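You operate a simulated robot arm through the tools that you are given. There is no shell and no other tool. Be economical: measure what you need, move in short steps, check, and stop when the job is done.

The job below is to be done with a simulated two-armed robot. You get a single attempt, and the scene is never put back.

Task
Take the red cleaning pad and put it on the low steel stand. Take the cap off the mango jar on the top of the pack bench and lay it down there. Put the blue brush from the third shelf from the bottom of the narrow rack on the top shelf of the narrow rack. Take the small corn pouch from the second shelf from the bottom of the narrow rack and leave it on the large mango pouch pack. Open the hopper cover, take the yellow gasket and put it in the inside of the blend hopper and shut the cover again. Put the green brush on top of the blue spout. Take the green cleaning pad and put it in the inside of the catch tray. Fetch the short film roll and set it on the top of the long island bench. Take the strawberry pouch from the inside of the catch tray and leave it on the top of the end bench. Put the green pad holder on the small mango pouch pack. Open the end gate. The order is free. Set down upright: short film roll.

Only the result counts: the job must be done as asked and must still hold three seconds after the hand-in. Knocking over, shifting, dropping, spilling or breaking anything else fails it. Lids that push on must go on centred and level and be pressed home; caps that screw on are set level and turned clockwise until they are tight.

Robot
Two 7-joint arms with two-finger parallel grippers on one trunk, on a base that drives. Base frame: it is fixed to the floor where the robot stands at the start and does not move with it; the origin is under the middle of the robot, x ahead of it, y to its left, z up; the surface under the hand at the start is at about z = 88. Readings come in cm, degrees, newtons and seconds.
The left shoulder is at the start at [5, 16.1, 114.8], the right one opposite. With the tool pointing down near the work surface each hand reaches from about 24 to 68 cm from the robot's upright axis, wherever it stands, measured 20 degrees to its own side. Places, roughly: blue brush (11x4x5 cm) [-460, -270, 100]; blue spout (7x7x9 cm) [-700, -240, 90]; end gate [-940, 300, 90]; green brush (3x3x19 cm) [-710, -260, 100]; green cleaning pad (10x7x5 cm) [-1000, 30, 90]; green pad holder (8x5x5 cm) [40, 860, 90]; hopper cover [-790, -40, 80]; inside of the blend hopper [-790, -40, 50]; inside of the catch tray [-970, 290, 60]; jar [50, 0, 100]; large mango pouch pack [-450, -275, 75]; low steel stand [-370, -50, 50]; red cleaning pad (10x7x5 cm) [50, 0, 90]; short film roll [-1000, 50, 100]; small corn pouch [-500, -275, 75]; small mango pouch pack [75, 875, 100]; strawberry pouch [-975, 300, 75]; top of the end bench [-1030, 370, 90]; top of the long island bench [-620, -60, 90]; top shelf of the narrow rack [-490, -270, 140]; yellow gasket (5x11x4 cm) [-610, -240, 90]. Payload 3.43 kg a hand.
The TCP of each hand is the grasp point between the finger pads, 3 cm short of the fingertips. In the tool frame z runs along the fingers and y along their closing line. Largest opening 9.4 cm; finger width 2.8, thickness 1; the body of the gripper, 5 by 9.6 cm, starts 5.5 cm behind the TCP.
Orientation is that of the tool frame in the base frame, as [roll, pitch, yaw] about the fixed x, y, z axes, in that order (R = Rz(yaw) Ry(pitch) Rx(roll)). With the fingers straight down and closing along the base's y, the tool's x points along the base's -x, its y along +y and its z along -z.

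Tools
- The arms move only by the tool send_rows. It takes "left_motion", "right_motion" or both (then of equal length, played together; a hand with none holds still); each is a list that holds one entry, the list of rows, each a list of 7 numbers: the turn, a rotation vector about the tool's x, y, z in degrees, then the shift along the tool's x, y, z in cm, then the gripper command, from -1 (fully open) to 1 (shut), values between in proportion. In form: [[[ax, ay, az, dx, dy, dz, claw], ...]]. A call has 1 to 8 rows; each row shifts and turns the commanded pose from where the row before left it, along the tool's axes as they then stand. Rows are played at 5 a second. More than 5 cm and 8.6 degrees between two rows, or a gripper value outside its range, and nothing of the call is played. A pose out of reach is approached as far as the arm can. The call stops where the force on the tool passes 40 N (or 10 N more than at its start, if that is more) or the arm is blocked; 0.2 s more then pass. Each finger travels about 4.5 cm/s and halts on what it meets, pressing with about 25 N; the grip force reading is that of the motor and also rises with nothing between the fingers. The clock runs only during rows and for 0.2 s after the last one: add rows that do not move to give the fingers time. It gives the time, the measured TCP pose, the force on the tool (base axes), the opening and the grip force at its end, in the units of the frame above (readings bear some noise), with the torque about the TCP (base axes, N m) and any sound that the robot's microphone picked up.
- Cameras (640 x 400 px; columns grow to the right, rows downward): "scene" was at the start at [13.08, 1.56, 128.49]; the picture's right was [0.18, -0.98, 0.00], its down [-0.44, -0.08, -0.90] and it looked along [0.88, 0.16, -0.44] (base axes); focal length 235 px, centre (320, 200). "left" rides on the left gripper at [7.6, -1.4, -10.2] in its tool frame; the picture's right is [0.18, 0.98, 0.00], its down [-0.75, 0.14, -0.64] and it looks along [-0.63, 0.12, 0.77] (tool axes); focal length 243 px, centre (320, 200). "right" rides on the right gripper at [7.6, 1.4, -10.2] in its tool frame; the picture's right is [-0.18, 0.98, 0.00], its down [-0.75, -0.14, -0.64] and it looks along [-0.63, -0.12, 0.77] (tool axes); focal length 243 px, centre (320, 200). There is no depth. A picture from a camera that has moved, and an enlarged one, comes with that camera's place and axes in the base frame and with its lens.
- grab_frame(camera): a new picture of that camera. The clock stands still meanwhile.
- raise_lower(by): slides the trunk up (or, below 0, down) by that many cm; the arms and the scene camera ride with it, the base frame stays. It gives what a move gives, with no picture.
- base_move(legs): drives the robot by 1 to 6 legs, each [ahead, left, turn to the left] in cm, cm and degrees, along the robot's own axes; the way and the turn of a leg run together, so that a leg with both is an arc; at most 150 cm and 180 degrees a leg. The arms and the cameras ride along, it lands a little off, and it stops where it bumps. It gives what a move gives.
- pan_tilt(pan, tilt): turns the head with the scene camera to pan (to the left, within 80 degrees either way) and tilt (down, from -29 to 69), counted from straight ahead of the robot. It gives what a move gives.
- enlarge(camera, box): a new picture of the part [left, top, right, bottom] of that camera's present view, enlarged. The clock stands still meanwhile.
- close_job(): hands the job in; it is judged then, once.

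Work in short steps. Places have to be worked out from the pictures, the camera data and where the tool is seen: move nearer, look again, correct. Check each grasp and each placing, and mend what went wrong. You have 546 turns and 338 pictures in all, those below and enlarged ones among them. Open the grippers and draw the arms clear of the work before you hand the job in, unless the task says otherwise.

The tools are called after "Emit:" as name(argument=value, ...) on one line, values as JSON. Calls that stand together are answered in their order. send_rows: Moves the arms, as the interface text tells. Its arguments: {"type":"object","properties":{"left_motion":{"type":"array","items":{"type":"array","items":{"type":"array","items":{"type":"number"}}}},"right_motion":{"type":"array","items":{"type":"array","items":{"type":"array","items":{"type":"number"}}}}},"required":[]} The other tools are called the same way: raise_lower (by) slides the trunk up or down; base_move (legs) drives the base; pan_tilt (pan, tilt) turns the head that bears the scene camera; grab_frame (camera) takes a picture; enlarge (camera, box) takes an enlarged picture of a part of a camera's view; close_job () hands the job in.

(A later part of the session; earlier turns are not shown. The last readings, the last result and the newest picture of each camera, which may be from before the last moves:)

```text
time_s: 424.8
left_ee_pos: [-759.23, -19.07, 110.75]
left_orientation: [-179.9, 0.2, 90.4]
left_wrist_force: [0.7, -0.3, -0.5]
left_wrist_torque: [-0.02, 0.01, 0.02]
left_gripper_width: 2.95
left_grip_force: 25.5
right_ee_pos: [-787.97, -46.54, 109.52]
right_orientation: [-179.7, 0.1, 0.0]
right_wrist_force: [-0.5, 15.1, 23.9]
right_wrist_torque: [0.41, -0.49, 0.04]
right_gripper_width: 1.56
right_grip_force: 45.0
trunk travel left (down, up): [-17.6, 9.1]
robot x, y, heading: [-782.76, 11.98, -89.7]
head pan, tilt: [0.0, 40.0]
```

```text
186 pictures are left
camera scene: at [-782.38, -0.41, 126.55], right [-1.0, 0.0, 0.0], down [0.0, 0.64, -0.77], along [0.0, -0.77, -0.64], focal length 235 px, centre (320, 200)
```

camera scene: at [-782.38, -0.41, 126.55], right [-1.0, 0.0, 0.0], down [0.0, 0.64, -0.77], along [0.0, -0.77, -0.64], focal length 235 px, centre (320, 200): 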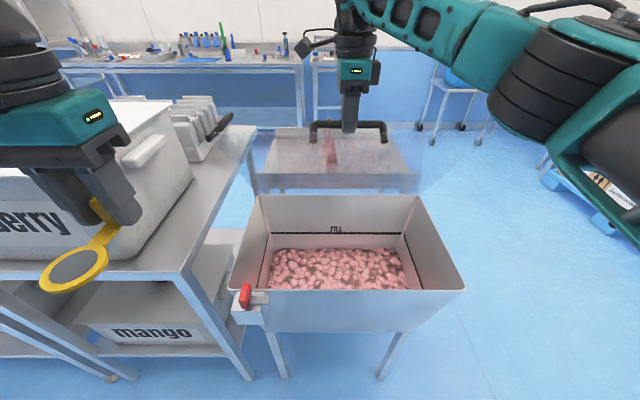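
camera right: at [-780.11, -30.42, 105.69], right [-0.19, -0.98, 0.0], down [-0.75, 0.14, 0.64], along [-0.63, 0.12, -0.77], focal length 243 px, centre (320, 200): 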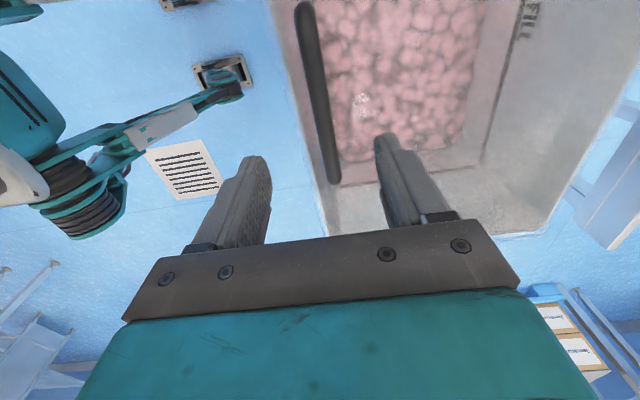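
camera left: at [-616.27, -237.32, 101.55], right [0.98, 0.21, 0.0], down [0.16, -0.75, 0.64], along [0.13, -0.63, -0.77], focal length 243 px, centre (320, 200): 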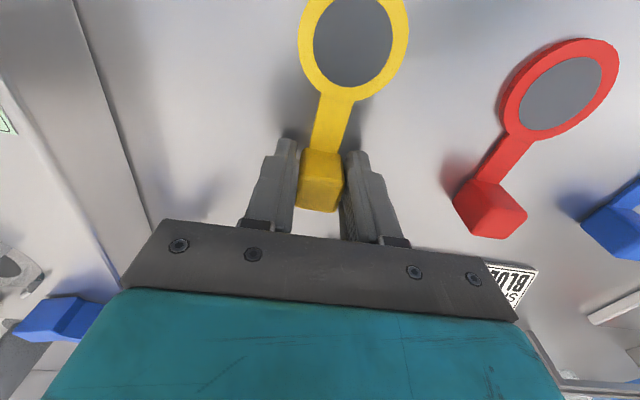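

Opened to ≈ 68°. I relax the right hand's load and hold; the left hand lowers to z = 100 and then moves over the opening.

Emit:
send_rows(right_motion=[[[0, 0, 0, 0, -0.15, -0.3, 0.9], [0, 0, 0, 0, 0, 0, 0.9], [0, 0, 0, 0, 0, 0, 0.9], [0, 0, 0, 0, 0, 0, 0.9]]], left_motion=[[[0, 0, 0, 0, 0, 3.5, 0.9], [0, 0, 0, 0, 0, 3.5, 0.9], [0, 0, 0, 0, 0, 3.5, 0.9], [0, 0, 0, 0, 0, 0, 0.9]]])

Emit:
send_rows(left_motion=[[[0, 0, 0, -3.75, -2.95, 0, 0.9], [0, 0, 0, -3.75, -2.95, 0, 0.9], [0, 0, 0, -3.75, -2.95, 0, 0.9], [0, 0, 0, -3.75, -2.95, 0, 0.9], [0, 0, 0, -3.75, -2.95, 0, 0.9], [0, 0, 0, -3.75, -2.95, 0, 0.9]]])

Emit:
grab_frame(camera="scene")

Emit:
grab_frame(camera="left")

```text
time_s: 425.8
left_ee_pos: [-759.19, -19.2, 100.26]
left_orientation: [-179.8, 0.2, 90.4]
left_wrist_force: [-0.1, 0.1, 0.3]
left_wrist_torque: [0.01, -0.01, 0.0]
left_gripper_width: 2.93
left_grip_force: 24.7
right_ee_pos: [-788.12, -46.5, 109.45]
right_orientation: [-179.5, 0.2, -0.1]
right_wrist_force: [5.7, 6.7, 15.1]
right_wrist_torque: [0.0, -0.99, 0.11]
right_gripper_width: 1.55
right_grip_force: 45.1
trunk travel left (down, up): [-17.6, 9.1]
robot x, y, heading: [-782.52, 11.4, -89.8]
head pan, tilt: [0.0, 40.0]
```

```text
time_s: 427.0
left_ee_pos: [-772.19, -36.36, 99.92]
left_orientation: [179.8, -0.3, 90.1]
left_wrist_force: [0.0, 5.6, 3.3]
left_wrist_torque: [-0.59, 0.06, -0.1]
left_gripper_width: 2.95
left_grip_force: 24.8
right_ee_pos: [-788.01, -46.92, 109.69]
right_orientation: [179.1, 0.1, -0.2]
right_wrist_force: [3.2, -0.2, 7.3]
right_wrist_torque: [0.06, 0.94, 0.03]
right_gripper_width: 1.56
right_grip_force: 45.0
trunk travel left (down, up): [-17.6, 9.1]
robot x, y, heading: [-782.33, 11.6, -89.6]
head pan, tilt: [0.0, 40.0]
stopped in row 5 (left hand): the force on the tool passed its limit at 71 N (the readings are from after the stop); the commanded pose is now the measured one
```

```text
185 pictures are left
camera scene: at [-782.3, -0.63, 126.49], right [-1.0, -0.01, 0.0], down [0.0, 0.64, -0.77], along [0.0, -0.77, -0.64], focal length 235 px, centre (320, 200)
```

scene: 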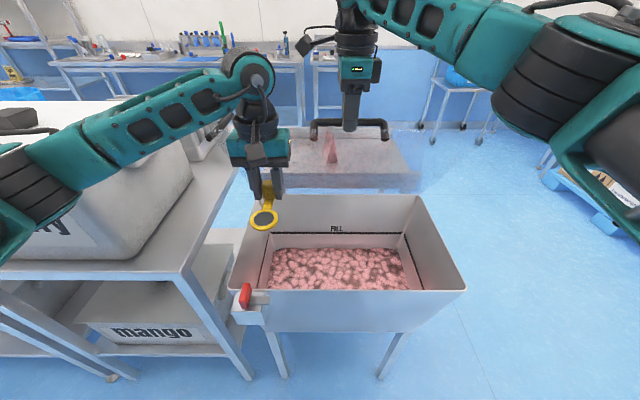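

```text
184 pictures are left
camera left: at [-773.69, -28.76, 110.26], right [0.98, 0.19, 0.0], down [0.14, -0.76, 0.64], along [0.12, -0.63, -0.77], focal length 243 px, centre (320, 200)
```

left: 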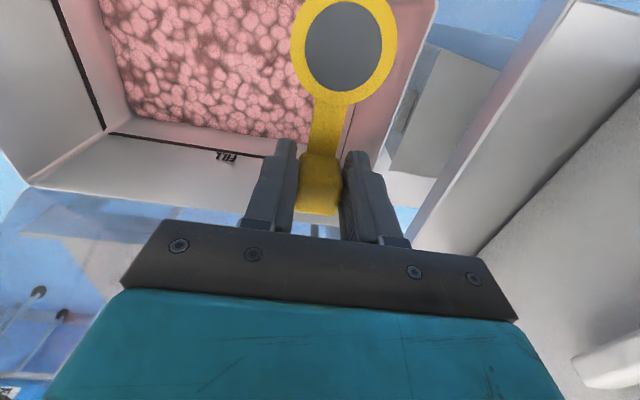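

The left wrist met the tilted cover's edge. I draw the left hand back and open the cover further, to about 80°.

Emit:
send_rows(left_motion=[[[0, 0, 0, 3, 0, 0, 0.9], [0, 0, 0, 4, 0, 0, 0.9]]])

Emit:
send_rows(right_motion=[[[0, 0, 0, 0, 0.9, -0.4, 0.9], [0, 0, 0, 0, 1.0, -0.32, 0.9], [0, 0, 0, 0, 1.0, -0.28, 0.9], [0, 0, 0, 0, 1.0, -0.23, 0.9], [0, 0, 0, 0, 1.0, -0.18, 0.9], [0, 0, 0, 0, 1.0, -0.12, 0.9], [0, 0, 0, 0, 0, 0, 0.9]]])

Emit:
grab_frame(camera="scene")

```text
time_s: 427.6
left_ee_pos: [-771.94, -29.61, 99.65]
left_orientation: [179.8, -0.3, 90.1]
left_wrist_force: [-0.4, -0.2, -0.1]
left_wrist_torque: [-0.02, 0.02, 0.02]
left_gripper_width: 2.93
left_grip_force: 24.9
right_ee_pos: [-788.04, -47.04, 109.68]
right_orientation: [179.4, 0.0, -0.1]
right_wrist_force: [5.1, 6.5, 13.9]
right_wrist_torque: [-0.01, 0.76, 0.21]
right_gripper_width: 1.55
right_grip_force: 45.2
trunk travel left (down, up): [-17.6, 9.1]
robot x, y, heading: [-782.35, 11.76, -89.6]
head pan, tilt: [0.0, 40.0]
```

```text
time_s: 429.2
left_ee_pos: [-771.79, -29.85, 99.72]
left_orientation: [179.9, -0.4, 90.2]
left_wrist_force: [0.7, 0.3, -0.3]
left_wrist_torque: [-0.02, 0.0, -0.01]
left_gripper_width: 2.95
left_grip_force: 25.1
right_ee_pos: [-787.98, -49.06, 110.46]
right_orientation: [179.5, 0.0, -0.1]
right_wrist_force: [22.1, 4.3, -4.5]
right_wrist_torque: [0.11, 0.1, 0.01]
right_gripper_width: 1.57
right_grip_force: 44.9
right hand out of reach, approached as far as the arm can: row 3, 4, 5, 6
trunk travel left (down, up): [-17.6, 9.1]
robot x, y, heading: [-782.27, 11.53, -89.7]
head pan, tilt: [0.0, 40.0]
```

```text
183 pictures are left
camera scene: at [-782.07, -0.8, 126.47], right [-1.0, -0.01, 0.0], down [-0.01, 0.64, -0.77], along [0.0, -0.77, -0.64], focal length 235 px, centre (320, 200)
```

scene: 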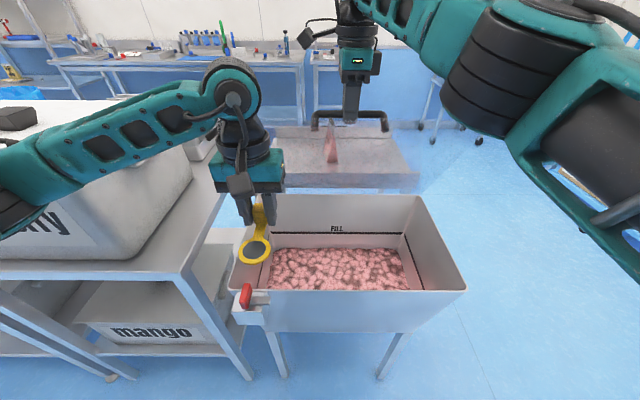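

Right arm is at its reach limit; driving 4 cm forward carries the bar the rest of the way along the almost level arc.

Emit:
base_move(legs=[[4, 0, 0]])

Emit:
grab_frame(camera="scene")

```text
time_s: 430.2
left_ee_pos: [-771.97, -34.17, 99.66]
left_orientation: [179.8, -0.2, 90.3]
left_wrist_force: [0.1, -0.3, 0.2]
left_wrist_torque: [-0.03, 0.0, -0.03]
left_gripper_width: 2.92
left_grip_force: 25.1
right_ee_pos: [-788.03, -53.4, 111.37]
right_orientation: [178.7, -0.1, 0.2]
right_wrist_force: [1.7, 3.5, 4.1]
right_wrist_torque: [0.16, 0.49, -0.25]
right_gripper_width: 1.55
right_grip_force: 45.1
trunk travel left (down, up): [-17.6, 9.1]
robot x, y, heading: [-782.99, 7.35, -89.6]
head pan, tilt: [0.0, 40.0]
stopped in leg 1: the force on the tool passed its limit at 47 N (the readings are from after the stop); the commanded pose is now the measured one
```

```text
182 pictures are left
camera scene: at [-782.31, -5.01, 126.47], right [-1.0, -0.01, 0.0], down [0.0, 0.64, -0.77], along [0.0, -0.77, -0.64], focal length 235 px, centre (320, 200)
```

scene: 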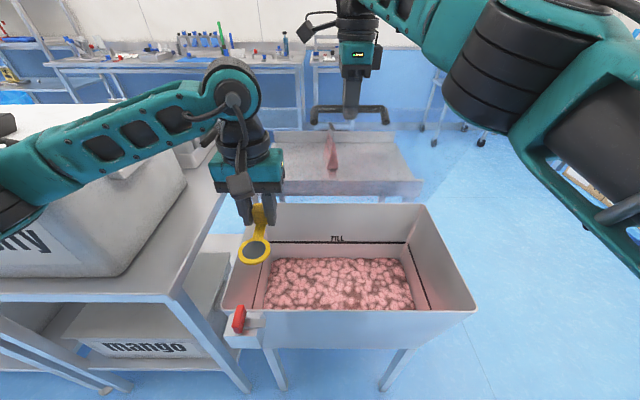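

The cover is now nearly upright. Left hand moves in with margin: to [-780, -37.5], down to z = 87, then to y = -41.

Emit:
send_rows(left_motion=[[[0, 0, 0, -1.5, -4, 0, 0.9], [0, 0, 0, -1.8, -4, 0, 0.9], [0, 0, 0, 0, 0, 4.3, 0.9], [0, 0, 0, 0, 0, 4.3, 0.9], [0, 0, 0, 0, 0, 4, 0.9], [0, 0, 0, -1.75, 0, 0, 0.9], [0, 0, 0, -1.75, 0, 0, 0.9]]])

Emit:
grab_frame(camera="scene")

Emit:
grab_frame(camera="left")

```text
time_s: 431.8
left_ee_pos: [-779.88, -40.81, 86.98]
left_orientation: [179.9, -0.3, 90.1]
left_wrist_force: [-0.1, -0.5, 0.1]
left_wrist_torque: [-0.02, 0.01, 0.01]
left_gripper_width: 2.92
left_grip_force: 25.1
right_ee_pos: [-788.22, -53.35, 111.44]
right_orientation: [178.7, -0.2, 0.0]
right_wrist_force: [4.4, 3.3, 11.2]
right_wrist_torque: [0.07, -0.25, -0.2]
right_gripper_width: 1.57
right_grip_force: 45.0
trunk travel left (down, up): [-17.6, 9.1]
robot x, y, heading: [-782.83, 7.43, -89.9]
head pan, tilt: [0.0, 40.0]
```

```text
181 pictures are left
camera scene: at [-782.28, -5.02, 126.5], right [-1.0, -0.01, 0.0], down [0.0, 0.64, -0.77], along [0.0, -0.77, -0.64], focal length 235 px, centre (320, 200)
```

scene: 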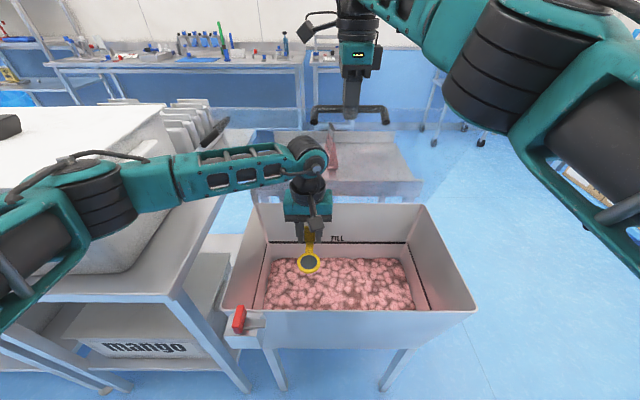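

```text
180 pictures are left
camera left: at [-781.31, -33.15, 97.38], right [0.98, 0.19, 0.0], down [0.14, -0.76, 0.64], along [0.12, -0.63, -0.77], focal length 243 px, centre (320, 200)
```

left: 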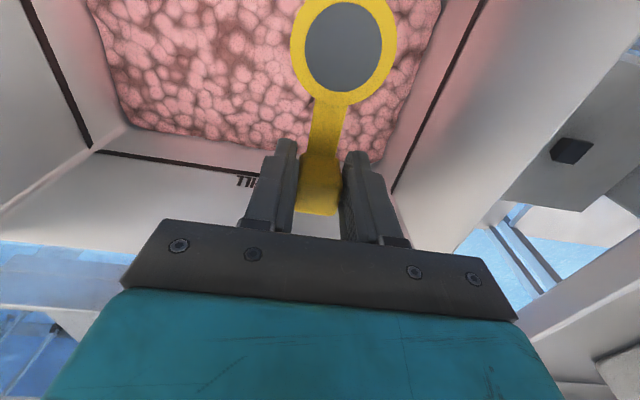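

Over the contents. I lower 8 cm and check elbow clearance from the bench.

Emit:
send_rows(left_motion=[[[0, 0, 0, 0, 0, 4, 0.9], [0, 0, 0, 0, 0, 4, 0.9], [0, 0, 0, 0, 0, 0, 0.9]]])

Emit:
pan_tilt(pan=25, tilt=50)

Emit:
grab_frame(camera="scene")

```text
time_s: 432.6
left_ee_pos: [-780.03, -40.78, 79.06]
left_orientation: [179.8, -0.4, 90.2]
left_wrist_force: [-0.4, 0.1, -0.7]
left_wrist_torque: [-0.01, 0.01, 0.0]
left_gripper_width: 2.93
left_grip_force: 24.6
right_ee_pos: [-788.14, -53.4, 111.39]
right_orientation: [178.7, -0.1, 0.1]
right_wrist_force: [4.7, 3.1, 12.8]
right_wrist_torque: [0.01, -0.53, -0.17]
right_gripper_width: 1.53
right_grip_force: 45.2
trunk travel left (down, up): [-17.6, 9.1]
robot x, y, heading: [-782.32, 7.31, -89.6]
head pan, tilt: [0.0, 40.0]
```

```text
time_s: 433.5
left_ee_pos: [-780.0, -40.65, 79.06]
left_orientation: [179.8, -0.2, 90.2]
left_wrist_force: [0.2, -0.6, -0.3]
left_wrist_torque: [0.0, 0.03, 0.02]
left_gripper_width: 2.94
left_grip_force: 24.6
right_ee_pos: [-788.22, -53.31, 111.46]
right_orientation: [178.7, -0.2, 0.1]
right_wrist_force: [5.0, 2.9, 12.7]
right_wrist_torque: [0.03, -0.57, -0.14]
right_gripper_width: 1.56
right_grip_force: 45.4
trunk travel left (down, up): [-17.6, 9.1]
robot x, y, heading: [-782.66, 7.56, -90.1]
head pan, tilt: [25.0, 50.0]
```

```text
179 pictures are left
camera scene: at [-779.03, -3.46, 125.08], right [-0.9, -0.43, 0.0], down [-0.33, 0.69, -0.64], along [0.27, -0.58, -0.77], focal length 235 px, centre (320, 200)
```

scene: 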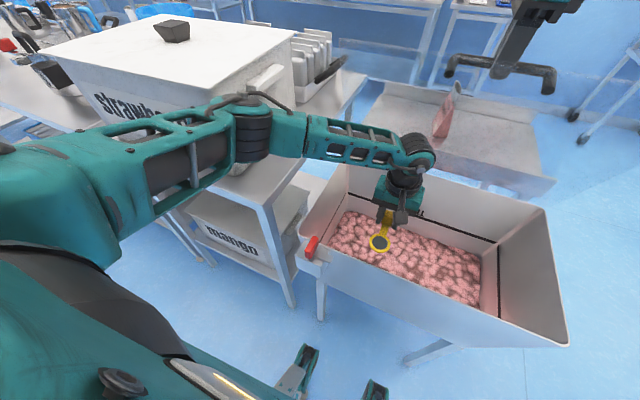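

The elbow is close to the white box, so I don't go lower: the gasket hangs about 12 cm above the contents, well inside. I release it here.

Emit:
send_rows(left_motion=[[[0, 0, 0, 0, 0, 1.5, 0.9], [0, 0, 0, 0, 0, 0, 0.2], [0, 0, 0, 0, 0, 0, -0.3], [0, 0, 0, 0, 0, 0, -0.3], [0, 0, 0, 0, 0, 0, -0.3]]])

Emit:
enlarge(camera="scene", box=[290, 140, 570, 350])

Emit:
grab_frame(camera="left")

```text
time_s: 434.7
left_ee_pos: [-779.79, -40.74, 77.55]
left_orientation: [179.9, -0.2, 90.1]
left_wrist_force: [-0.3, -0.9, 0.0]
left_wrist_torque: [0.0, 0.0, -0.03]
left_gripper_width: 6.11
left_grip_force: 0.0
right_ee_pos: [-788.17, -53.28, 111.37]
right_orientation: [178.7, -0.2, 0.2]
right_wrist_force: [5.7, 4.8, 12.0]
right_wrist_torque: [0.07, -0.3, -0.19]
right_gripper_width: 1.57
right_grip_force: 45.0
trunk travel left (down, up): [-17.6, 9.1]
robot x, y, heading: [-782.37, 7.65, -89.6]
head pan, tilt: [25.0, 50.0]
```

```text
1.90 times, centred on (430, 245) of scene
camera zoom: at [-779.02, -3.45, 125.07], right [-0.9, -0.43, 0.0], down [-0.33, 0.69, -0.64], along [0.27, -0.58, -0.77], focal length 447 px, centre (110, 114)
```

zoom: 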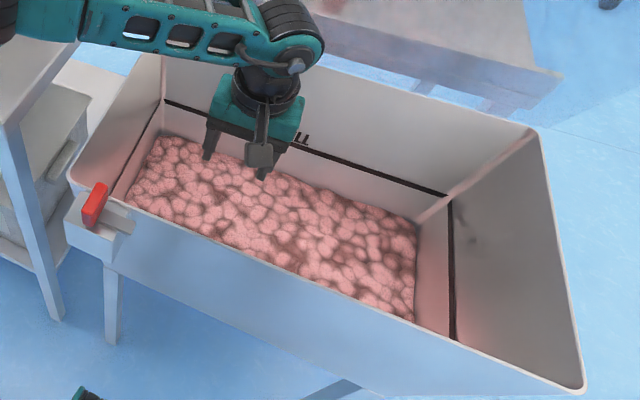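

```text
177 pictures are left
camera left: at [-781.34, -33.09, 87.98], right [0.98, 0.19, 0.0], down [0.14, -0.76, 0.64], along [0.12, -0.63, -0.77], focal length 243 px, centre (320, 200)
```

left: 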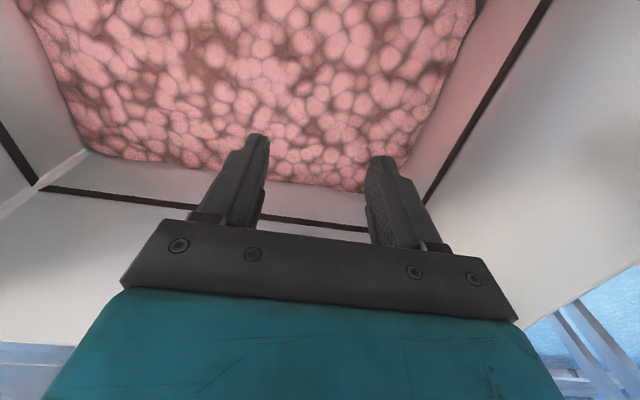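

The gasket sank into the contents, inside the hopper. I withdraw the left hand up and back.

Emit:
send_rows(left_motion=[[[0, 0, 0, 0, 0, -4, -0.3], [0, 0, 0, 0, 0, -4, -0.3], [0, 0, 0, 1.5, 0, -4, -0.3], [0, 0, 0, 2, 0, -4, -0.3], [0, 0, 0, 3, 2, -3, -0.3], [0, 0, 0, 4, 2, -2, -0.3], [0, 0, 0, 4, 2, -1, -0.3], [0, 0, 0, 4, 2, 0, -0.3]]])

Emit:
grab_frame(camera="scene")

```text
time_s: 436.5
left_ee_pos: [-771.89, -22.36, 99.71]
left_orientation: [179.9, -0.3, 90.2]
left_wrist_force: [-0.3, -0.2, 0.1]
left_wrist_torque: [0.0, 0.01, 0.0]
left_gripper_width: 6.13
left_grip_force: 0.0
right_ee_pos: [-788.19, -53.39, 111.45]
right_orientation: [178.7, -0.2, 0.1]
right_wrist_force: [5.5, 4.8, 13.0]
right_wrist_torque: [-0.04, 0.24, -0.23]
right_gripper_width: 1.56
right_grip_force: 45.0
trunk travel left (down, up): [-17.6, 9.1]
robot x, y, heading: [-782.49, 6.96, -89.6]
head pan, tilt: [25.0, 50.0]
```

```text
176 pictures are left
camera scene: at [-779.01, -3.45, 125.07], right [-0.9, -0.43, 0.0], down [-0.33, 0.69, -0.64], along [0.27, -0.58, -0.77], focal length 235 px, centre (320, 200)
```

scene: 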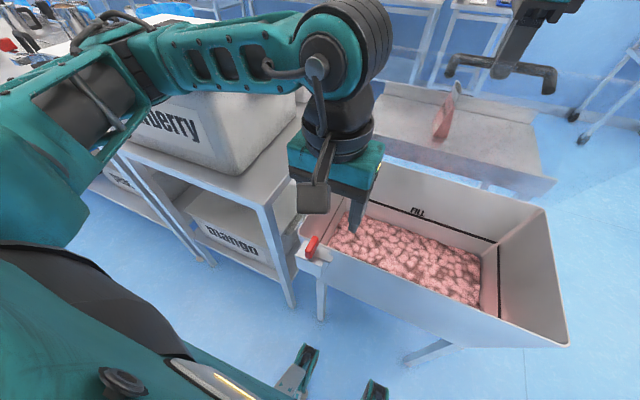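

I clear the left hand out of the cover's sweep and start closing, retracing the measured arc points.

Emit:
send_rows(left_motion=[[[0, 0, 0, 4, 2, -2, -0.3], [0, 0, 0, 4, 2, -2, -0.3], [0, 0, 0, 4, 2, -2, -0.3]]])

Emit:
send_rows(right_motion=[[[0, 0, 0, 0, -1.0, 0.1, 0.9], [0, 0, 0, 0, -1.07, 0.2, 0.9], [0, 0, 0, 0, -1.07, 0.25, 0.9], [0, 0, 0, 0, -1.1, 0.3, 0.9], [0, 0, 0, 0, -1.1, 0.38, 0.9], [0, 0, 0, 0, -1.1, 0.42, 0.9], [0, 0, 0, 0, 0, 0, 0.9]]])

```text
time_s: 437.3
left_ee_pos: [-768.36, -13.94, 107.97]
left_orientation: [179.7, -0.4, 90.2]
left_wrist_force: [-0.1, -0.4, -0.1]
left_wrist_torque: [-0.01, 0.02, 0.02]
left_gripper_width: 6.12
left_grip_force: 0.2
left hand out of reach, approached as far as the arm can: row 2, 3
right_ee_pos: [-788.1, -53.45, 111.48]
right_orientation: [178.6, -0.2, 0.1]
right_wrist_force: [4.1, 4.0, 11.8]
right_wrist_torque: [-0.07, -0.01, -0.21]
right_gripper_width: 1.55
right_grip_force: 44.8
trunk travel left (down, up): [-17.6, 9.1]
robot x, y, heading: [-782.64, 7.04, -89.6]
head pan, tilt: [25.0, 50.0]
```

```text
time_s: 438.9
left_ee_pos: [-768.27, -14.11, 107.91]
left_orientation: [179.7, -0.6, 90.1]
left_wrist_force: [-0.4, 0.0, 0.2]
left_wrist_torque: [0.0, 0.0, 0.05]
left_gripper_width: 6.11
left_grip_force: 0.0
right_ee_pos: [-788.19, -47.17, 109.48]
right_orientation: [178.9, -0.1, 0.1]
right_wrist_force: [4.2, -0.7, -2.9]
right_wrist_torque: [-0.21, -0.2, -0.19]
right_gripper_width: 1.55
right_grip_force: 45.2
trunk travel left (down, up): [-17.6, 9.1]
robot x, y, heading: [-782.05, 7.37, -89.6]
head pan, tilt: [25.0, 50.0]
```

Smooth. Continue closing.

Emit:
send_rows(right_motion=[[[0, 0, 0, 0, -1.1, 0.45, 0.9], [0, 0, 0, 0, -1.12, 0.52, 0.9], [0, 0, 0, 0, -1.12, 0.6, 0.9], [0, 0, 0, 0, -1.12, 0.66, 0.9], [0, 0, 0, 0, -1.12, 0.72, 0.9], [0, 0, 0, 0, -1.1, 0.8, 0.9], [0, 0, 0, 0, 0, 0, 0.9]]])

Emit:
send_rows(right_motion=[[[0, 0, 0, 0, -1.0, 0.9, 0.9], [0, 0, 0, 0, -0.95, 0.95, 0.9], [0, 0, 0, 0, -0.9, 1.0, 0.9], [0, 0, 0, 0, -0.85, 1.0, 0.9], [0, 0, 0, 0, 0, 0, 0.9]]])

```text
time_s: 440.5
left_ee_pos: [-768.36, -14.14, 107.99]
left_orientation: [179.7, -0.5, 90.2]
left_wrist_force: [0.2, -0.3, 1.2]
left_wrist_torque: [-0.03, 0.03, -0.04]
left_gripper_width: 6.1
left_grip_force: 0.1
right_ee_pos: [-788.16, -40.45, 105.69]
right_orientation: [178.7, -0.2, 0.2]
right_wrist_force: [2.2, 0.2, 0.6]
right_wrist_torque: [-0.21, -0.16, -0.2]
right_gripper_width: 1.54
right_grip_force: 44.6
trunk travel left (down, up): [-17.6, 9.1]
robot x, y, heading: [-782.62, 7.78, -89.7]
head pan, tilt: [25.0, 50.0]
```

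```text
time_s: 441.7
left_ee_pos: [-768.33, -13.82, 108.18]
left_orientation: [179.6, -0.3, 90.1]
left_wrist_force: [0.4, -0.4, 0.9]
left_wrist_torque: [-0.01, 0.0, 0.03]
left_gripper_width: 6.11
left_grip_force: 0.1
right_ee_pos: [-788.17, -36.48, 101.78]
right_orientation: [178.7, -0.2, 0.2]
right_wrist_force: [-9.8, 21.2, 18.5]
right_wrist_torque: [0.2, 0.01, -0.34]
right_gripper_width: 1.56
right_grip_force: 45.2
trunk travel left (down, up): [-17.6, 9.1]
robot x, y, heading: [-782.18, 7.68, -89.8]
head pan, tilt: [25.0, 50.0]
```

Emit:
send_rows(right_motion=[[[0, 0, 0, 0, -0.95, 0.8, 0.9], [0, 0, 0, 0, -0.8, 0.9, 0.9], [0, 0, 0, 0, -0.7, 0.95, 0.9], [0, 0, 0, 0, -0.62, 0.98, 0.9], [0, 0, 0, 0, -0.55, 1.0, 0.9], [0, 0, 0, 0, -0.48, 1.0, 0.9], [0, 0, 0, 0, -0.42, 1.0, 0.9], [0, 0, 0, 0, 0, 0, 0.9]]])

```text
time_s: 443.5
left_ee_pos: [-768.42, -13.76, 107.99]
left_orientation: [179.7, -0.3, 90.2]
left_wrist_force: [-0.1, -0.4, -0.4]
left_wrist_torque: [0.01, -0.01, 0.04]
left_gripper_width: 6.13
left_grip_force: 0.0
right_ee_pos: [-788.08, -32.16, 95.11]
right_orientation: [179.0, -0.2, 0.3]
right_wrist_force: [0.2, 28.3, 11.1]
right_wrist_torque: [0.17, 0.31, -0.53]
right_gripper_width: 1.56
right_grip_force: 45.1
trunk travel left (down, up): [-17.6, 9.1]
robot x, y, heading: [-782.63, 7.31, -89.9]
head pan, tilt: [25.0, 50.0]
```

Emit:
send_rows(right_motion=[[[0, 0, 0, 0, -0.6, 0.8, 0.9], [0, 0, 0, 0, -0.45, 1.0, 0.9], [0, 0, 0, 0, -0.38, 1.0, 0.9], [0, 0, 0, 0, -0.32, 1.0, 0.9], [0, 0, 0, 0, -0.28, 1.0, 0.9], [0, 0, 0, 0, -0.22, 1.0, 0.9], [0, 0, 0, 0, 0, 0, 0.9]]])

Emit:
grab_frame(camera="scene")

```text
time_s: 445.1
left_ee_pos: [-768.13, -13.91, 108.04]
left_orientation: [179.7, -0.3, 90.2]
left_wrist_force: [0.1, -0.3, 0.0]
left_wrist_torque: [-0.03, 0.02, -0.01]
left_gripper_width: 6.11
left_grip_force: 0.1
right_ee_pos: [-788.23, -29.82, 88.88]
right_orientation: [179.0, -0.2, 0.3]
right_wrist_force: [9.4, 27.9, 4.7]
right_wrist_torque: [0.09, -0.46, -0.74]
right_gripper_width: 1.56
right_grip_force: 44.7
trunk travel left (down, up): [-17.6, 9.1]
robot x, y, heading: [-782.12, 7.67, -89.7]
head pan, tilt: [25.0, 50.0]
```

```text
175 pictures are left
camera scene: at [-779.01, -3.33, 125.08], right [-0.9, -0.43, 0.0], down [-0.33, 0.69, -0.64], along [0.27, -0.58, -0.76], focal length 235 px, centre (320, 200)
```

scene: 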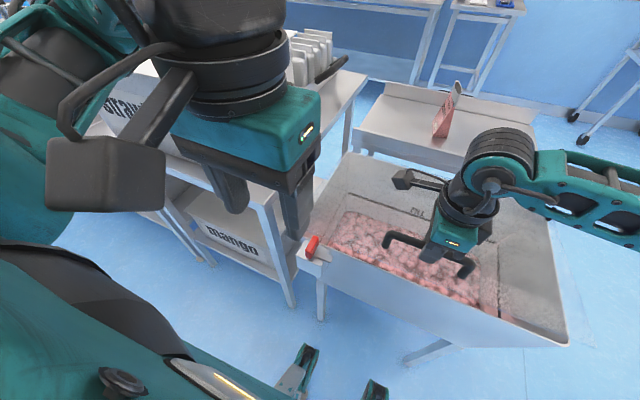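

About 3 cm left; I bring it down to the rim.

Emit:
send_rows(right_motion=[[[0, 0, 0, 0, -0.4, 0.6, 0.9], [0, 0, 0, 0, -0.1, 0.8, 0.9], [0, 0, 0, 0, -0.05, 0.8, 0.9], [0, 0, 0, 0, 0, 0.6, 0.9], [0, 0, 0, 0, 0, 0.3, 0.9], [0, 0, 0, 0, 0, 0, 0.9]]])

```text
time_s: 446.5
left_ee_pos: [-768.26, -13.84, 108.08]
left_orientation: [179.7, -0.3, 90.2]
left_wrist_force: [0.8, 0.6, -0.6]
left_wrist_torque: [0.03, 0.01, -0.01]
left_gripper_width: 6.09
left_grip_force: 0.0
right_ee_pos: [-788.19, -29.26, 85.86]
right_orientation: [179.2, -0.2, 0.3]
right_wrist_force: [3.8, 33.0, 1.6]
right_wrist_torque: [0.14, 0.38, -0.72]
right_gripper_width: 1.57
right_grip_force: 44.7
trunk travel left (down, up): [-17.6, 9.1]
robot x, y, heading: [-782.37, 7.66, -89.7]
head pan, tilt: [25.0, 50.0]
```

Emit:
send_rows(right_motion=[[[0, 0, 0, 0, -0.35, 0.15, 0.9], [0, 0, 0, 0, 0, 0.3, 0.9], [0, 0, 0, 0, 0, 0.2, 0.9], [0, 0, 0, 0, 0, 0, 0.9]]])

Emit:
enlarge(camera="scene", box=[280, 130, 580, 360])

```text
time_s: 447.5
left_ee_pos: [-768.31, -13.87, 108.06]
left_orientation: [179.7, -0.4, 90.2]
left_wrist_force: [0.3, 0.5, 0.4]
left_wrist_torque: [0.03, -0.01, -0.01]
left_gripper_width: 6.11
left_grip_force: 0.0
right_ee_pos: [-788.27, -29.23, 85.78]
right_orientation: [178.7, -0.3, 0.1]
right_wrist_force: [-5.3, 12.9, 21.7]
right_wrist_torque: [0.41, 0.54, -0.5]
right_gripper_width: 1.56
right_grip_force: 44.9
trunk travel left (down, up): [-17.6, 9.1]
robot x, y, heading: [-782.52, 7.15, -89.9]
head pan, tilt: [25.0, 50.0]
stopped in row 4 (right hand): the force on the tool passed its limit at 44 N (the readings are from after the stop); the commanded pose is now the measured one
```

```text
1.74 times, centred on (430, 245) of scene
camera zoom: at [-779.14, -3.4, 125.08], right [-0.9, -0.43, 0.0], down [-0.33, 0.69, -0.64], along [0.27, -0.58, -0.76], focal length 408 px, centre (129, 122)
```

zoom: 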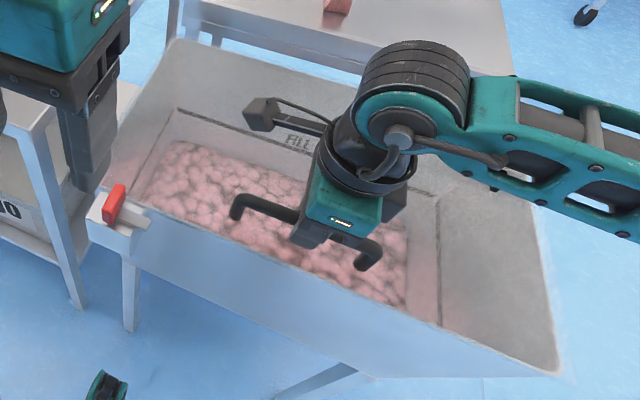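

Cover is back at its closed height, pressed on the rim. Release and lift off.

Emit:
send_rows(right_motion=[[[0, 0, 0, 0, 0, -0.2, 0.9], [0, 0, 0, 0, 0, 0, 0.3], [0, 0, 0, 0, 0, 0, -0.4], [0, 0, 0, 0, 0, 0, -0.4], [0, 0, 0, 0, 0, -3, -0.4], [0, 0, 0, 0, 0, -5, -0.4], [0, 0, 0, 0, 0, -5, -0.4], [0, 0, 0, 0, 0, -5, -0.4]]])

Emit:
grab_frame(camera="scene")

```text
time_s: 449.3
left_ee_pos: [-768.32, -14.07, 107.86]
left_orientation: [179.7, -0.5, 90.1]
left_wrist_force: [1.2, -0.3, -0.3]
left_wrist_torque: [0.02, -0.01, -0.03]
left_gripper_width: 6.12
left_grip_force: 0.1
right_ee_pos: [-788.69, -29.52, 104.26]
right_orientation: [178.7, -0.3, 0.1]
right_wrist_force: [-0.1, 0.1, 0.4]
right_wrist_torque: [0.03, -0.02, 0.0]
right_gripper_width: 6.57
right_grip_force: 0.0
trunk travel left (down, up): [-17.6, 9.1]
robot x, y, heading: [-782.43, 7.35, -89.8]
head pan, tilt: [25.0, 50.0]
```

```text
173 pictures are left
camera scene: at [-779.09, -3.61, 125.05], right [-0.9, -0.43, 0.0], down [-0.33, 0.69, -0.64], along [0.27, -0.58, -0.77], focal length 235 px, centre (320, 200)
```

scene: 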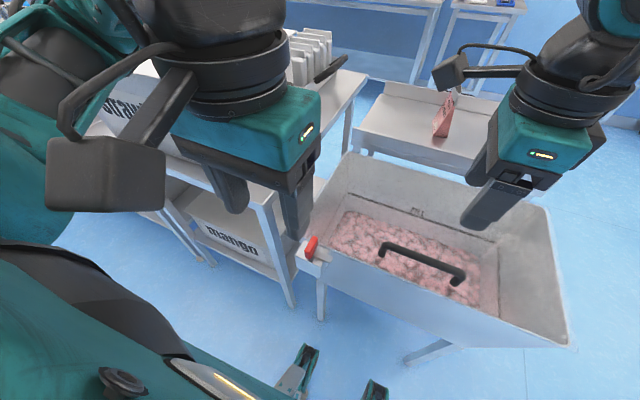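

Hopper shut. Next the green pad and the film roll near x = -1000. I back off, restore the right wrist, turn to face -x and approach.

Emit:
base_move(legs=[[-30, 0, 0], [0, 0, -90], [100, 0, 0]])

Emit:
send_rows(right_motion=[[[0, 0, -8.6, 0, 0, 0, -1], [0, 0, -8.6, 0, 0, 0, -1], [0, 0, -8.6, 0, 0, 0, -1], [0, 0, -8.6, 0, 0, 0, -1], [0, 0, -8.6, 0, 0, 0, -1], [0, 0, -8.6, 0, 0, 0, -1], [0, 0, -8.6, 0, 0, 0, -1], [0, 0, -8.6, 0, 0, 0, -1]]], left_motion=[[[0, 0, 0, -2, 2, 0, -1], [0, 0, 0, -2, 2, 0, -1], [0, 0, 0, -2, 2, 0, -1], [0, 0, 0, -2, 2, 0, -1], [0, 0, 0, -2, 2, 0, -1], [0, 0, 0, 0, 0, 0, -1], [0, 0, 0, 0, 0, 0, -1], [0, 0, 0, 0, 0, 0, -1]]])

Emit:
send_rows(right_motion=[[[0, 0, -7.1, 0, 0, 0, -1], [0, 0, -7.1, 0, 0, 0, -1], [0, 0, -7.1, 0, 0, 0, -1]]])

Emit:
pan_tilt(pan=0, tilt=20)

Emit:
grab_frame(camera="scene")

```text
time_s: 459.9
left_ee_pos: [-902.87, 21.78, 107.9]
left_orientation: [179.6, -0.4, 0.2]
left_wrist_force: [-0.4, 0.6, 0.6]
left_wrist_torque: [-0.02, 0.03, 0.0]
left_gripper_width: 6.09
left_grip_force: 0.1
right_ee_pos: [-918.15, 42.3, 104.16]
right_orientation: [178.7, -0.4, -89.8]
right_wrist_force: [-0.4, 0.3, 0.8]
right_wrist_torque: [-0.02, -0.04, 0.01]
right_gripper_width: 6.57
right_grip_force: 0.0
trunk travel left (down, up): [-17.6, 9.1]
robot x, y, heading: [-881.58, 36.05, -180.0]
head pan, tilt: [25.0, 50.0]
```

```text
time_s: 461.7
left_ee_pos: [-912.69, 11.74, 107.89]
left_orientation: [179.7, -0.5, 0.1]
left_wrist_force: [-1.0, -0.4, -0.3]
left_wrist_torque: [0.03, 0.0, 0.0]
left_gripper_width: 9.39
left_grip_force: 0.0
right_ee_pos: [-918.19, 42.18, 104.19]
right_orientation: [179.3, 1.1, -20.9]
right_wrist_force: [0.0, -0.2, 0.6]
right_wrist_torque: [0.0, 0.0, -0.02]
right_gripper_width: 9.37
right_grip_force: 0.2
trunk travel left (down, up): [-17.6, 9.1]
robot x, y, heading: [-881.49, 35.92, -179.5]
head pan, tilt: [25.0, 50.0]
```

```text
time_s: 462.5
left_ee_pos: [-912.72, 11.72, 107.9]
left_orientation: [179.7, -0.5, 0.1]
left_wrist_force: [-0.5, 0.0, 0.1]
left_wrist_torque: [0.01, 0.02, 0.02]
left_gripper_width: 9.42
left_grip_force: 0.0
right_ee_pos: [-918.13, 42.24, 104.21]
right_orientation: [179.7, 1.2, 0.4]
right_wrist_force: [0.9, -0.3, 0.6]
right_wrist_torque: [-0.04, 0.02, -0.02]
right_gripper_width: 9.38
right_grip_force: 0.1
trunk travel left (down, up): [-17.6, 9.1]
robot x, y, heading: [-881.32, 35.8, -179.8]
head pan, tilt: [25.0, 50.0]
```

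```text
time_s: 463.4
left_ee_pos: [-912.57, 11.74, 107.88]
left_orientation: [179.7, -0.4, 0.2]
left_wrist_force: [0.2, -0.9, -0.3]
left_wrist_torque: [0.0, -0.02, -0.02]
left_gripper_width: 9.4
left_grip_force: 0.0
right_ee_pos: [-918.18, 42.16, 104.24]
right_orientation: [179.7, 1.3, 0.2]
right_wrist_force: [0.1, -0.6, -0.1]
right_wrist_torque: [-0.01, 0.03, 0.02]
right_gripper_width: 9.39
right_grip_force: 0.2
trunk travel left (down, up): [-17.6, 9.1]
robot x, y, heading: [-881.48, 35.72, -179.6]
head pan, tilt: [0.0, 20.0]
```

```text
172 pictures are left
camera scene: at [-894.64, 35.82, 129.61], right [-0.01, 1.0, 0.0], down [0.34, 0.0, -0.94], along [-0.94, -0.01, -0.34], focal length 235 px, centre (320, 200)
```

scene: 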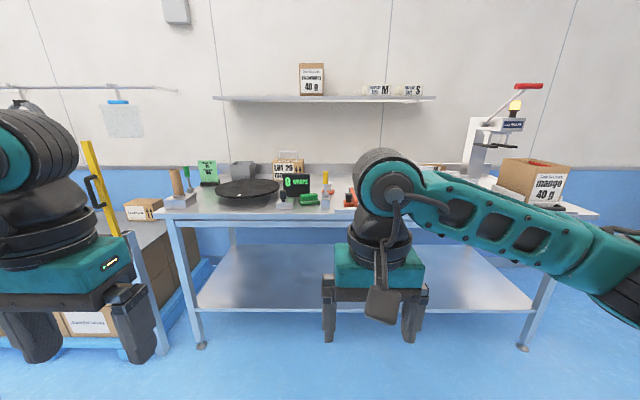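

Right hand hides part of the bench; I spread it aside and look again.

Emit:
send_rows(right_motion=[[[0, -1.2, 0, 0, -4.5, 0, -1], [0, 0, 0, 0, -4.5, 0, -1], [0, 0, 0, 0, -4.5, 0, -1], [0, 0, 0, 0, -4.5, 0, -1]]])

Emit:
grab_frame(camera="scene")

Emit:
enlarge(camera="scene", box=[160, 130, 420, 240])

```text
time_s: 464.4
left_ee_pos: [-912.59, 11.69, 108.06]
left_orientation: [179.8, -0.4, 0.2]
left_wrist_force: [-0.5, 1.0, 0.3]
left_wrist_torque: [0.0, -0.03, 0.0]
left_gripper_width: 9.39
left_grip_force: 0.0
right_ee_pos: [-918.38, 60.62, 104.38]
right_orientation: [179.6, 2.5, 0.3]
right_wrist_force: [0.4, -0.2, -0.8]
right_wrist_torque: [-0.02, -0.01, 0.01]
right_gripper_width: 9.38
right_grip_force: 0.1
trunk travel left (down, up): [-17.6, 9.1]
robot x, y, heading: [-881.47, 35.97, -179.6]
head pan, tilt: [0.0, 20.0]
```

```text
171 pictures are left
camera scene: at [-894.61, 35.88, 129.62], right [-0.01, 1.0, 0.0], down [0.34, 0.0, -0.94], along [-0.94, -0.01, -0.34], focal length 235 px, centre (320, 200)
```

scene: 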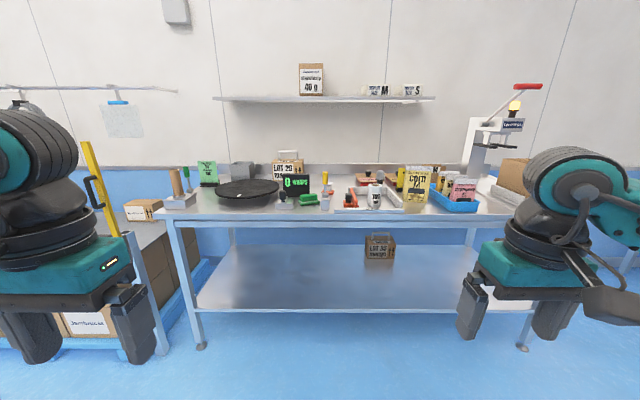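

```text
2.46 times, centred on (290, 185) of scene
camera zoom: at [-894.61, 35.88, 129.62], right [-0.01, 1.0, 0.0], down [0.34, 0.0, -0.94], along [-0.94, -0.01, -0.34], focal length 578 px, centre (394, 237)
```

zoom: 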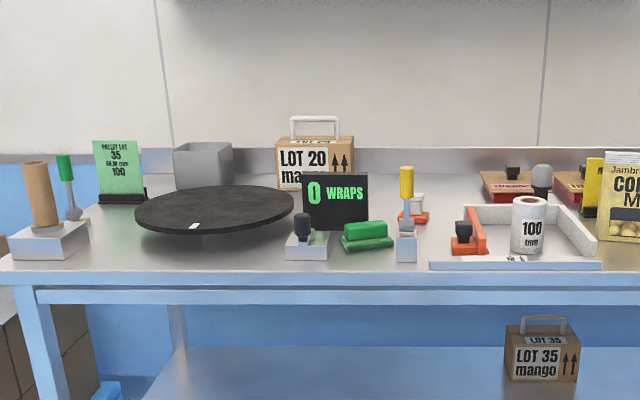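

Found: green pad at ≈ [-1004, 29], and the short (100 mm) film roll standing at ≈ [-1004, 61]. I drive closer and turn the left wrist for the pad.

Emit:
send_rows(left_motion=[[[0, 0, -8.6, 0, 0, -1, -0.1], [0, 0, -8.6, 0, 0, -1, -0.1], [0, 0, -8.6, 0, 0, -1, -0.1], [0, 0, -8.6, 0, 0, -1, -0.1], [0, 0, -8.6, 0, 0, 0, -0.1], [0, 0, -8.6, 0, 0, 0, -0.1], [0, 0, -8.6, 0, 0, 0, -0.1], [0, 0, -8.6, 0, 0, 0, -0.1]]], right_motion=[[[0, 2.5, 0, 0, 0, -1, -1], [0, 0, 0, 0, 0, -1, -1], [0, 0, 0, 0, 0, -1, -1], [0, 0, 0, 0, 0, -1, -1], [0, 0, 0, 0, 0, 0, -1], [0, 0, 0, 0, 0, 0, -1], [0, 0, 0, 0, 0, 0, -1], [0, 0, 0, 0, 0, 0, -1]]])

Emit:
send_rows(left_motion=[[[0, 0, -7, 0, 0, 0, -0.1], [0, 0, -7, 0, 0, 0, -0.1], [0, 0, -7, 0, 0, 0, -0.1]]])

Emit:
base_move(legs=[[72, 0, 0]])

Emit:
pan_tilt(pan=0, tilt=35)

Emit:
grab_frame(camera="scene")

Emit:
grab_frame(camera="left")

```text
time_s: 466.2
left_ee_pos: [-912.76, 11.79, 111.95]
left_orientation: [179.4, 0.0, 69.1]
left_wrist_force: [0.1, -0.2, 0.2]
left_wrist_torque: [-0.01, -0.01, 0.02]
left_gripper_width: 5.17
left_grip_force: 0.0
right_ee_pos: [-918.38, 60.36, 108.18]
right_orientation: [179.7, 0.0, 0.3]
right_wrist_force: [0.7, -0.1, 0.6]
right_wrist_torque: [0.01, 0.0, -0.01]
right_gripper_width: 9.43
right_grip_force: 0.1
trunk travel left (down, up): [-17.6, 9.1]
robot x, y, heading: [-881.62, 35.91, -179.5]
head pan, tilt: [0.0, 20.0]
```

```text
time_s: 467.0
left_ee_pos: [-912.95, 11.78, 111.95]
left_orientation: [179.4, 0.3, 90.2]
left_wrist_force: [0.6, -0.1, -0.7]
left_wrist_torque: [0.0, 0.02, -0.01]
left_gripper_width: 5.15
left_grip_force: 0.0
right_ee_pos: [-918.41, 60.32, 108.14]
right_orientation: [179.7, -0.1, 0.3]
right_wrist_force: [0.0, 0.1, -1.1]
right_wrist_torque: [0.05, 0.01, -0.01]
right_gripper_width: 9.38
right_grip_force: 0.1
trunk travel left (down, up): [-17.6, 9.1]
robot x, y, heading: [-881.31, 35.62, -179.9]
head pan, tilt: [0.0, 20.0]
```

```text
time_s: 471.0
left_ee_pos: [-985.94, 12.06, 111.99]
left_orientation: [179.6, 0.3, 89.5]
left_wrist_force: [-0.7, 0.1, -0.2]
left_wrist_torque: [0.01, 0.03, 0.03]
left_gripper_width: 5.18
left_grip_force: 0.0
right_ee_pos: [-991.01, 60.55, 108.19]
right_orientation: [179.7, 0.0, -0.2]
right_wrist_force: [0.2, -1.2, 0.3]
right_wrist_torque: [0.01, -0.01, 0.02]
right_gripper_width: 9.4
right_grip_force: 0.0
trunk travel left (down, up): [-17.6, 9.1]
robot x, y, heading: [-954.42, 35.84, 179.7]
head pan, tilt: [0.0, 20.0]
```

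```text
time_s: 471.8
left_ee_pos: [-985.95, 11.99, 111.94]
left_orientation: [179.5, 0.3, 89.6]
left_wrist_force: [-0.1, -0.1, -0.1]
left_wrist_torque: [0.0, 0.01, -0.01]
left_gripper_width: 5.17
left_grip_force: 0.1
right_ee_pos: [-991.04, 60.55, 108.18]
right_orientation: [179.7, 0.0, -0.2]
right_wrist_force: [-0.6, -0.3, -0.5]
right_wrist_torque: [-0.02, -0.01, -0.01]
right_gripper_width: 9.4
right_grip_force: 0.1
trunk travel left (down, up): [-17.6, 9.1]
robot x, y, heading: [-954.27, 35.9, 179.7]
head pan, tilt: [0.0, 35.0]
```

```text
169 pictures are left
camera scene: at [-966.98, 35.83, 127.23], right [0.0, 1.0, 0.0], down [0.57, 0.0, -0.82], along [-0.82, 0.0, -0.57], focal length 235 px, centre (320, 200)
```

scene: 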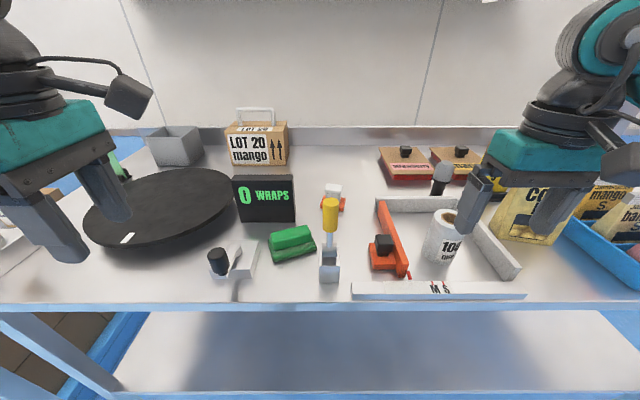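

```text
168 pictures are left
camera left: at [-987.4, 19.79, 122.2], right [0.98, 0.18, 0.01], down [0.13, -0.75, 0.65], along [0.12, -0.64, -0.76], focal length 243 px, centre (320, 200)
```

left: 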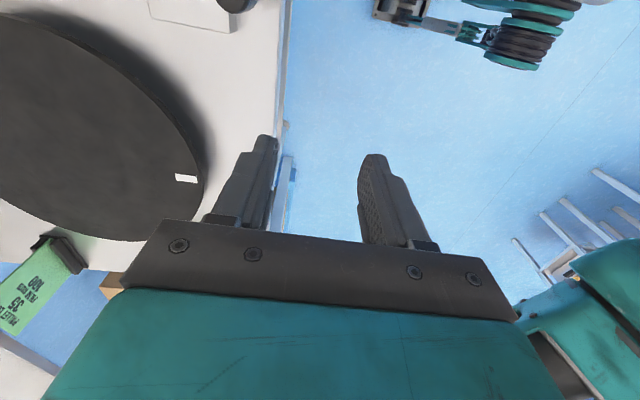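

Emit:
enlarge(camera="scene", box=[200, 190, 360, 310])

```text
3.33 times, centred on (280, 250) of scene
camera zoom: at [-966.98, 35.83, 127.23], right [0.0, 1.0, 0.0], down [0.57, 0.0, -0.82], along [-0.82, 0.0, -0.57], focal length 782 px, centre (453, 33)
```

zoom: 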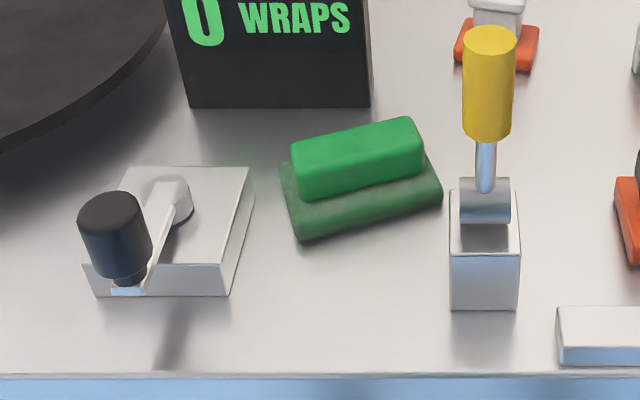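

Pad centre ≈ [-1004.3, 29.6], turned +17.6°. I bring the left hand above it with matching yaw and check.

Emit:
send_rows(left_motion=[[[0, 0, 0, 2.92, -3.07, 0, -0.1], [0, 0, 0, 2.92, -3.07, 0, -0.1], [0, 0, 0, 2.92, -3.07, 0, -0.1], [0, 0, 0, 2.92, -3.07, 0, -0.1], [0, 0, 0, 2.92, -3.07, 0, -0.1], [0, 0, 0, 2.92, -3.07, 0, -0.1], [0, 0, -8.5, 0, 0, 0, -0.1], [0, 0, -8.5, 0, 0, 0, -0.1]]])

Emit:
grab_frame(camera="left")

Emit:
grab_frame(camera="scene")

```text
time_s: 473.6
left_ee_pos: [-1004.19, 29.52, 111.77]
left_orientation: [179.7, 0.4, 106.7]
left_wrist_force: [0.5, 0.2, 0.3]
left_wrist_torque: [0.03, 0.01, -0.01]
left_gripper_width: 5.17
left_grip_force: 0.0
right_ee_pos: [-990.95, 60.66, 108.21]
right_orientation: [179.7, 0.0, -0.2]
right_wrist_force: [0.5, -0.7, 0.7]
right_wrist_torque: [0.01, -0.01, 0.01]
right_gripper_width: 9.41
right_grip_force: 0.0
trunk travel left (down, up): [-17.6, 9.1]
robot x, y, heading: [-954.31, 35.88, 179.8]
head pan, tilt: [0.0, 35.0]
```

```text
166 pictures are left
camera left: at [-1007.9, 36.65, 122.01], right [0.89, 0.46, 0.0], down [0.35, -0.68, 0.65], along [0.3, -0.57, -0.76], focal length 243 px, centre (320, 200)
```

left: 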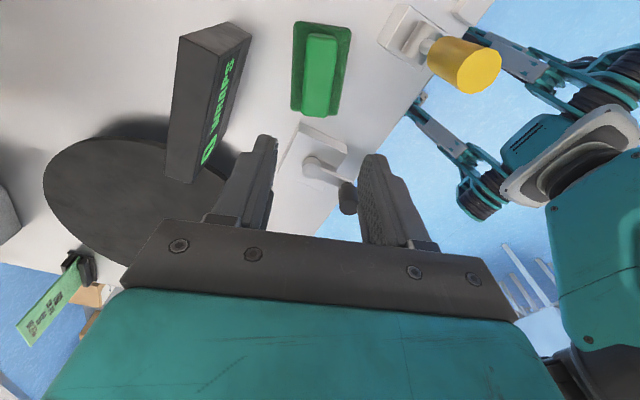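

```text
165 pictures are left
camera scene: at [-966.98, 35.85, 127.23], right [0.0, 1.0, 0.0], down [0.57, 0.0, -0.82], along [-0.82, 0.0, -0.57], focal length 235 px, centre (320, 200)
```

scene: 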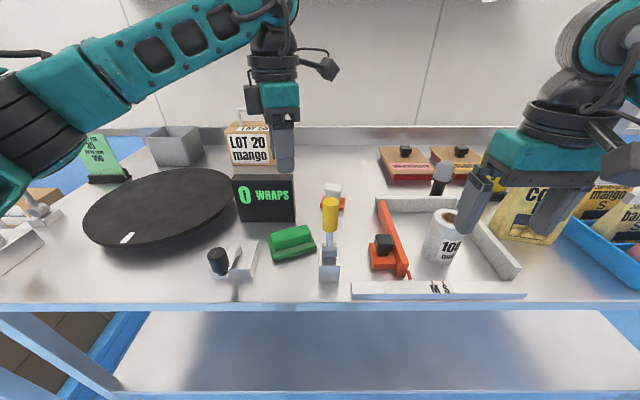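

Pad centre refined to ≈ [-1004.6, 30.2]. Descend and grip.

Emit:
send_rows(left_motion=[[[0, 0, -1, 0.75, -0.18, 4, -0.1], [0, 0, 0, 0, 0, 5, -0.1], [0, 0, 0, 0, 0, 4, -0.1], [0, 0, 0, 0, 0, 3, -0.1]]])

Emit:
grab_frame(camera="left")

Emit:
enlarge(camera="scene", box=[200, 150, 360, 310])

```text
time_s: 474.6
left_ee_pos: [-1004.4, 30.28, 95.74]
left_orientation: [179.6, 0.4, 107.5]
left_wrist_force: [-0.8, 0.2, 0.4]
left_wrist_torque: [0.0, 0.01, -0.02]
left_gripper_width: 5.15
left_grip_force: 0.1
right_ee_pos: [-991.04, 60.52, 108.21]
right_orientation: [179.7, 0.0, -0.2]
right_wrist_force: [0.0, -0.5, 0.1]
right_wrist_torque: [-0.01, 0.01, -0.03]
right_gripper_width: 9.38
right_grip_force: 0.1
trunk travel left (down, up): [-17.6, 9.1]
robot x, y, heading: [-954.24, 35.72, 180.0]
head pan, tilt: [0.0, 35.0]
```

```text
164 pictures are left
camera left: at [-1008.17, 37.24, 105.94], right [0.88, 0.47, 0.0], down [0.36, -0.67, 0.65], along [0.31, -0.57, -0.76], focal length 243 px, centre (320, 200)
```

left: 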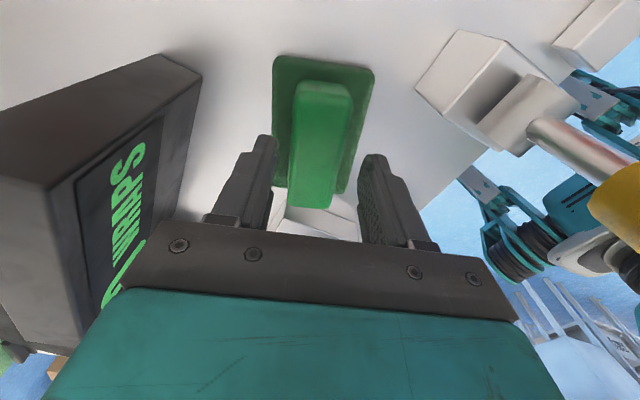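

```text
2.50 times, centred on (280, 230) of scene
camera zoom: at [-967.0, 35.83, 127.23], right [0.0, 1.0, 0.0], down [0.57, 0.0, -0.82], along [-0.82, 0.0, -0.57], focal length 586 px, centre (420, 125)
```

zoom: 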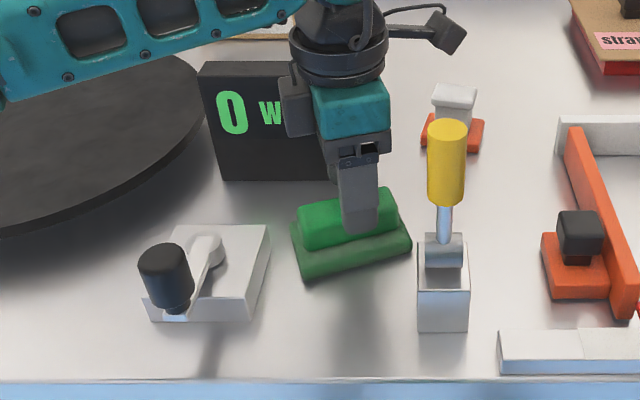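

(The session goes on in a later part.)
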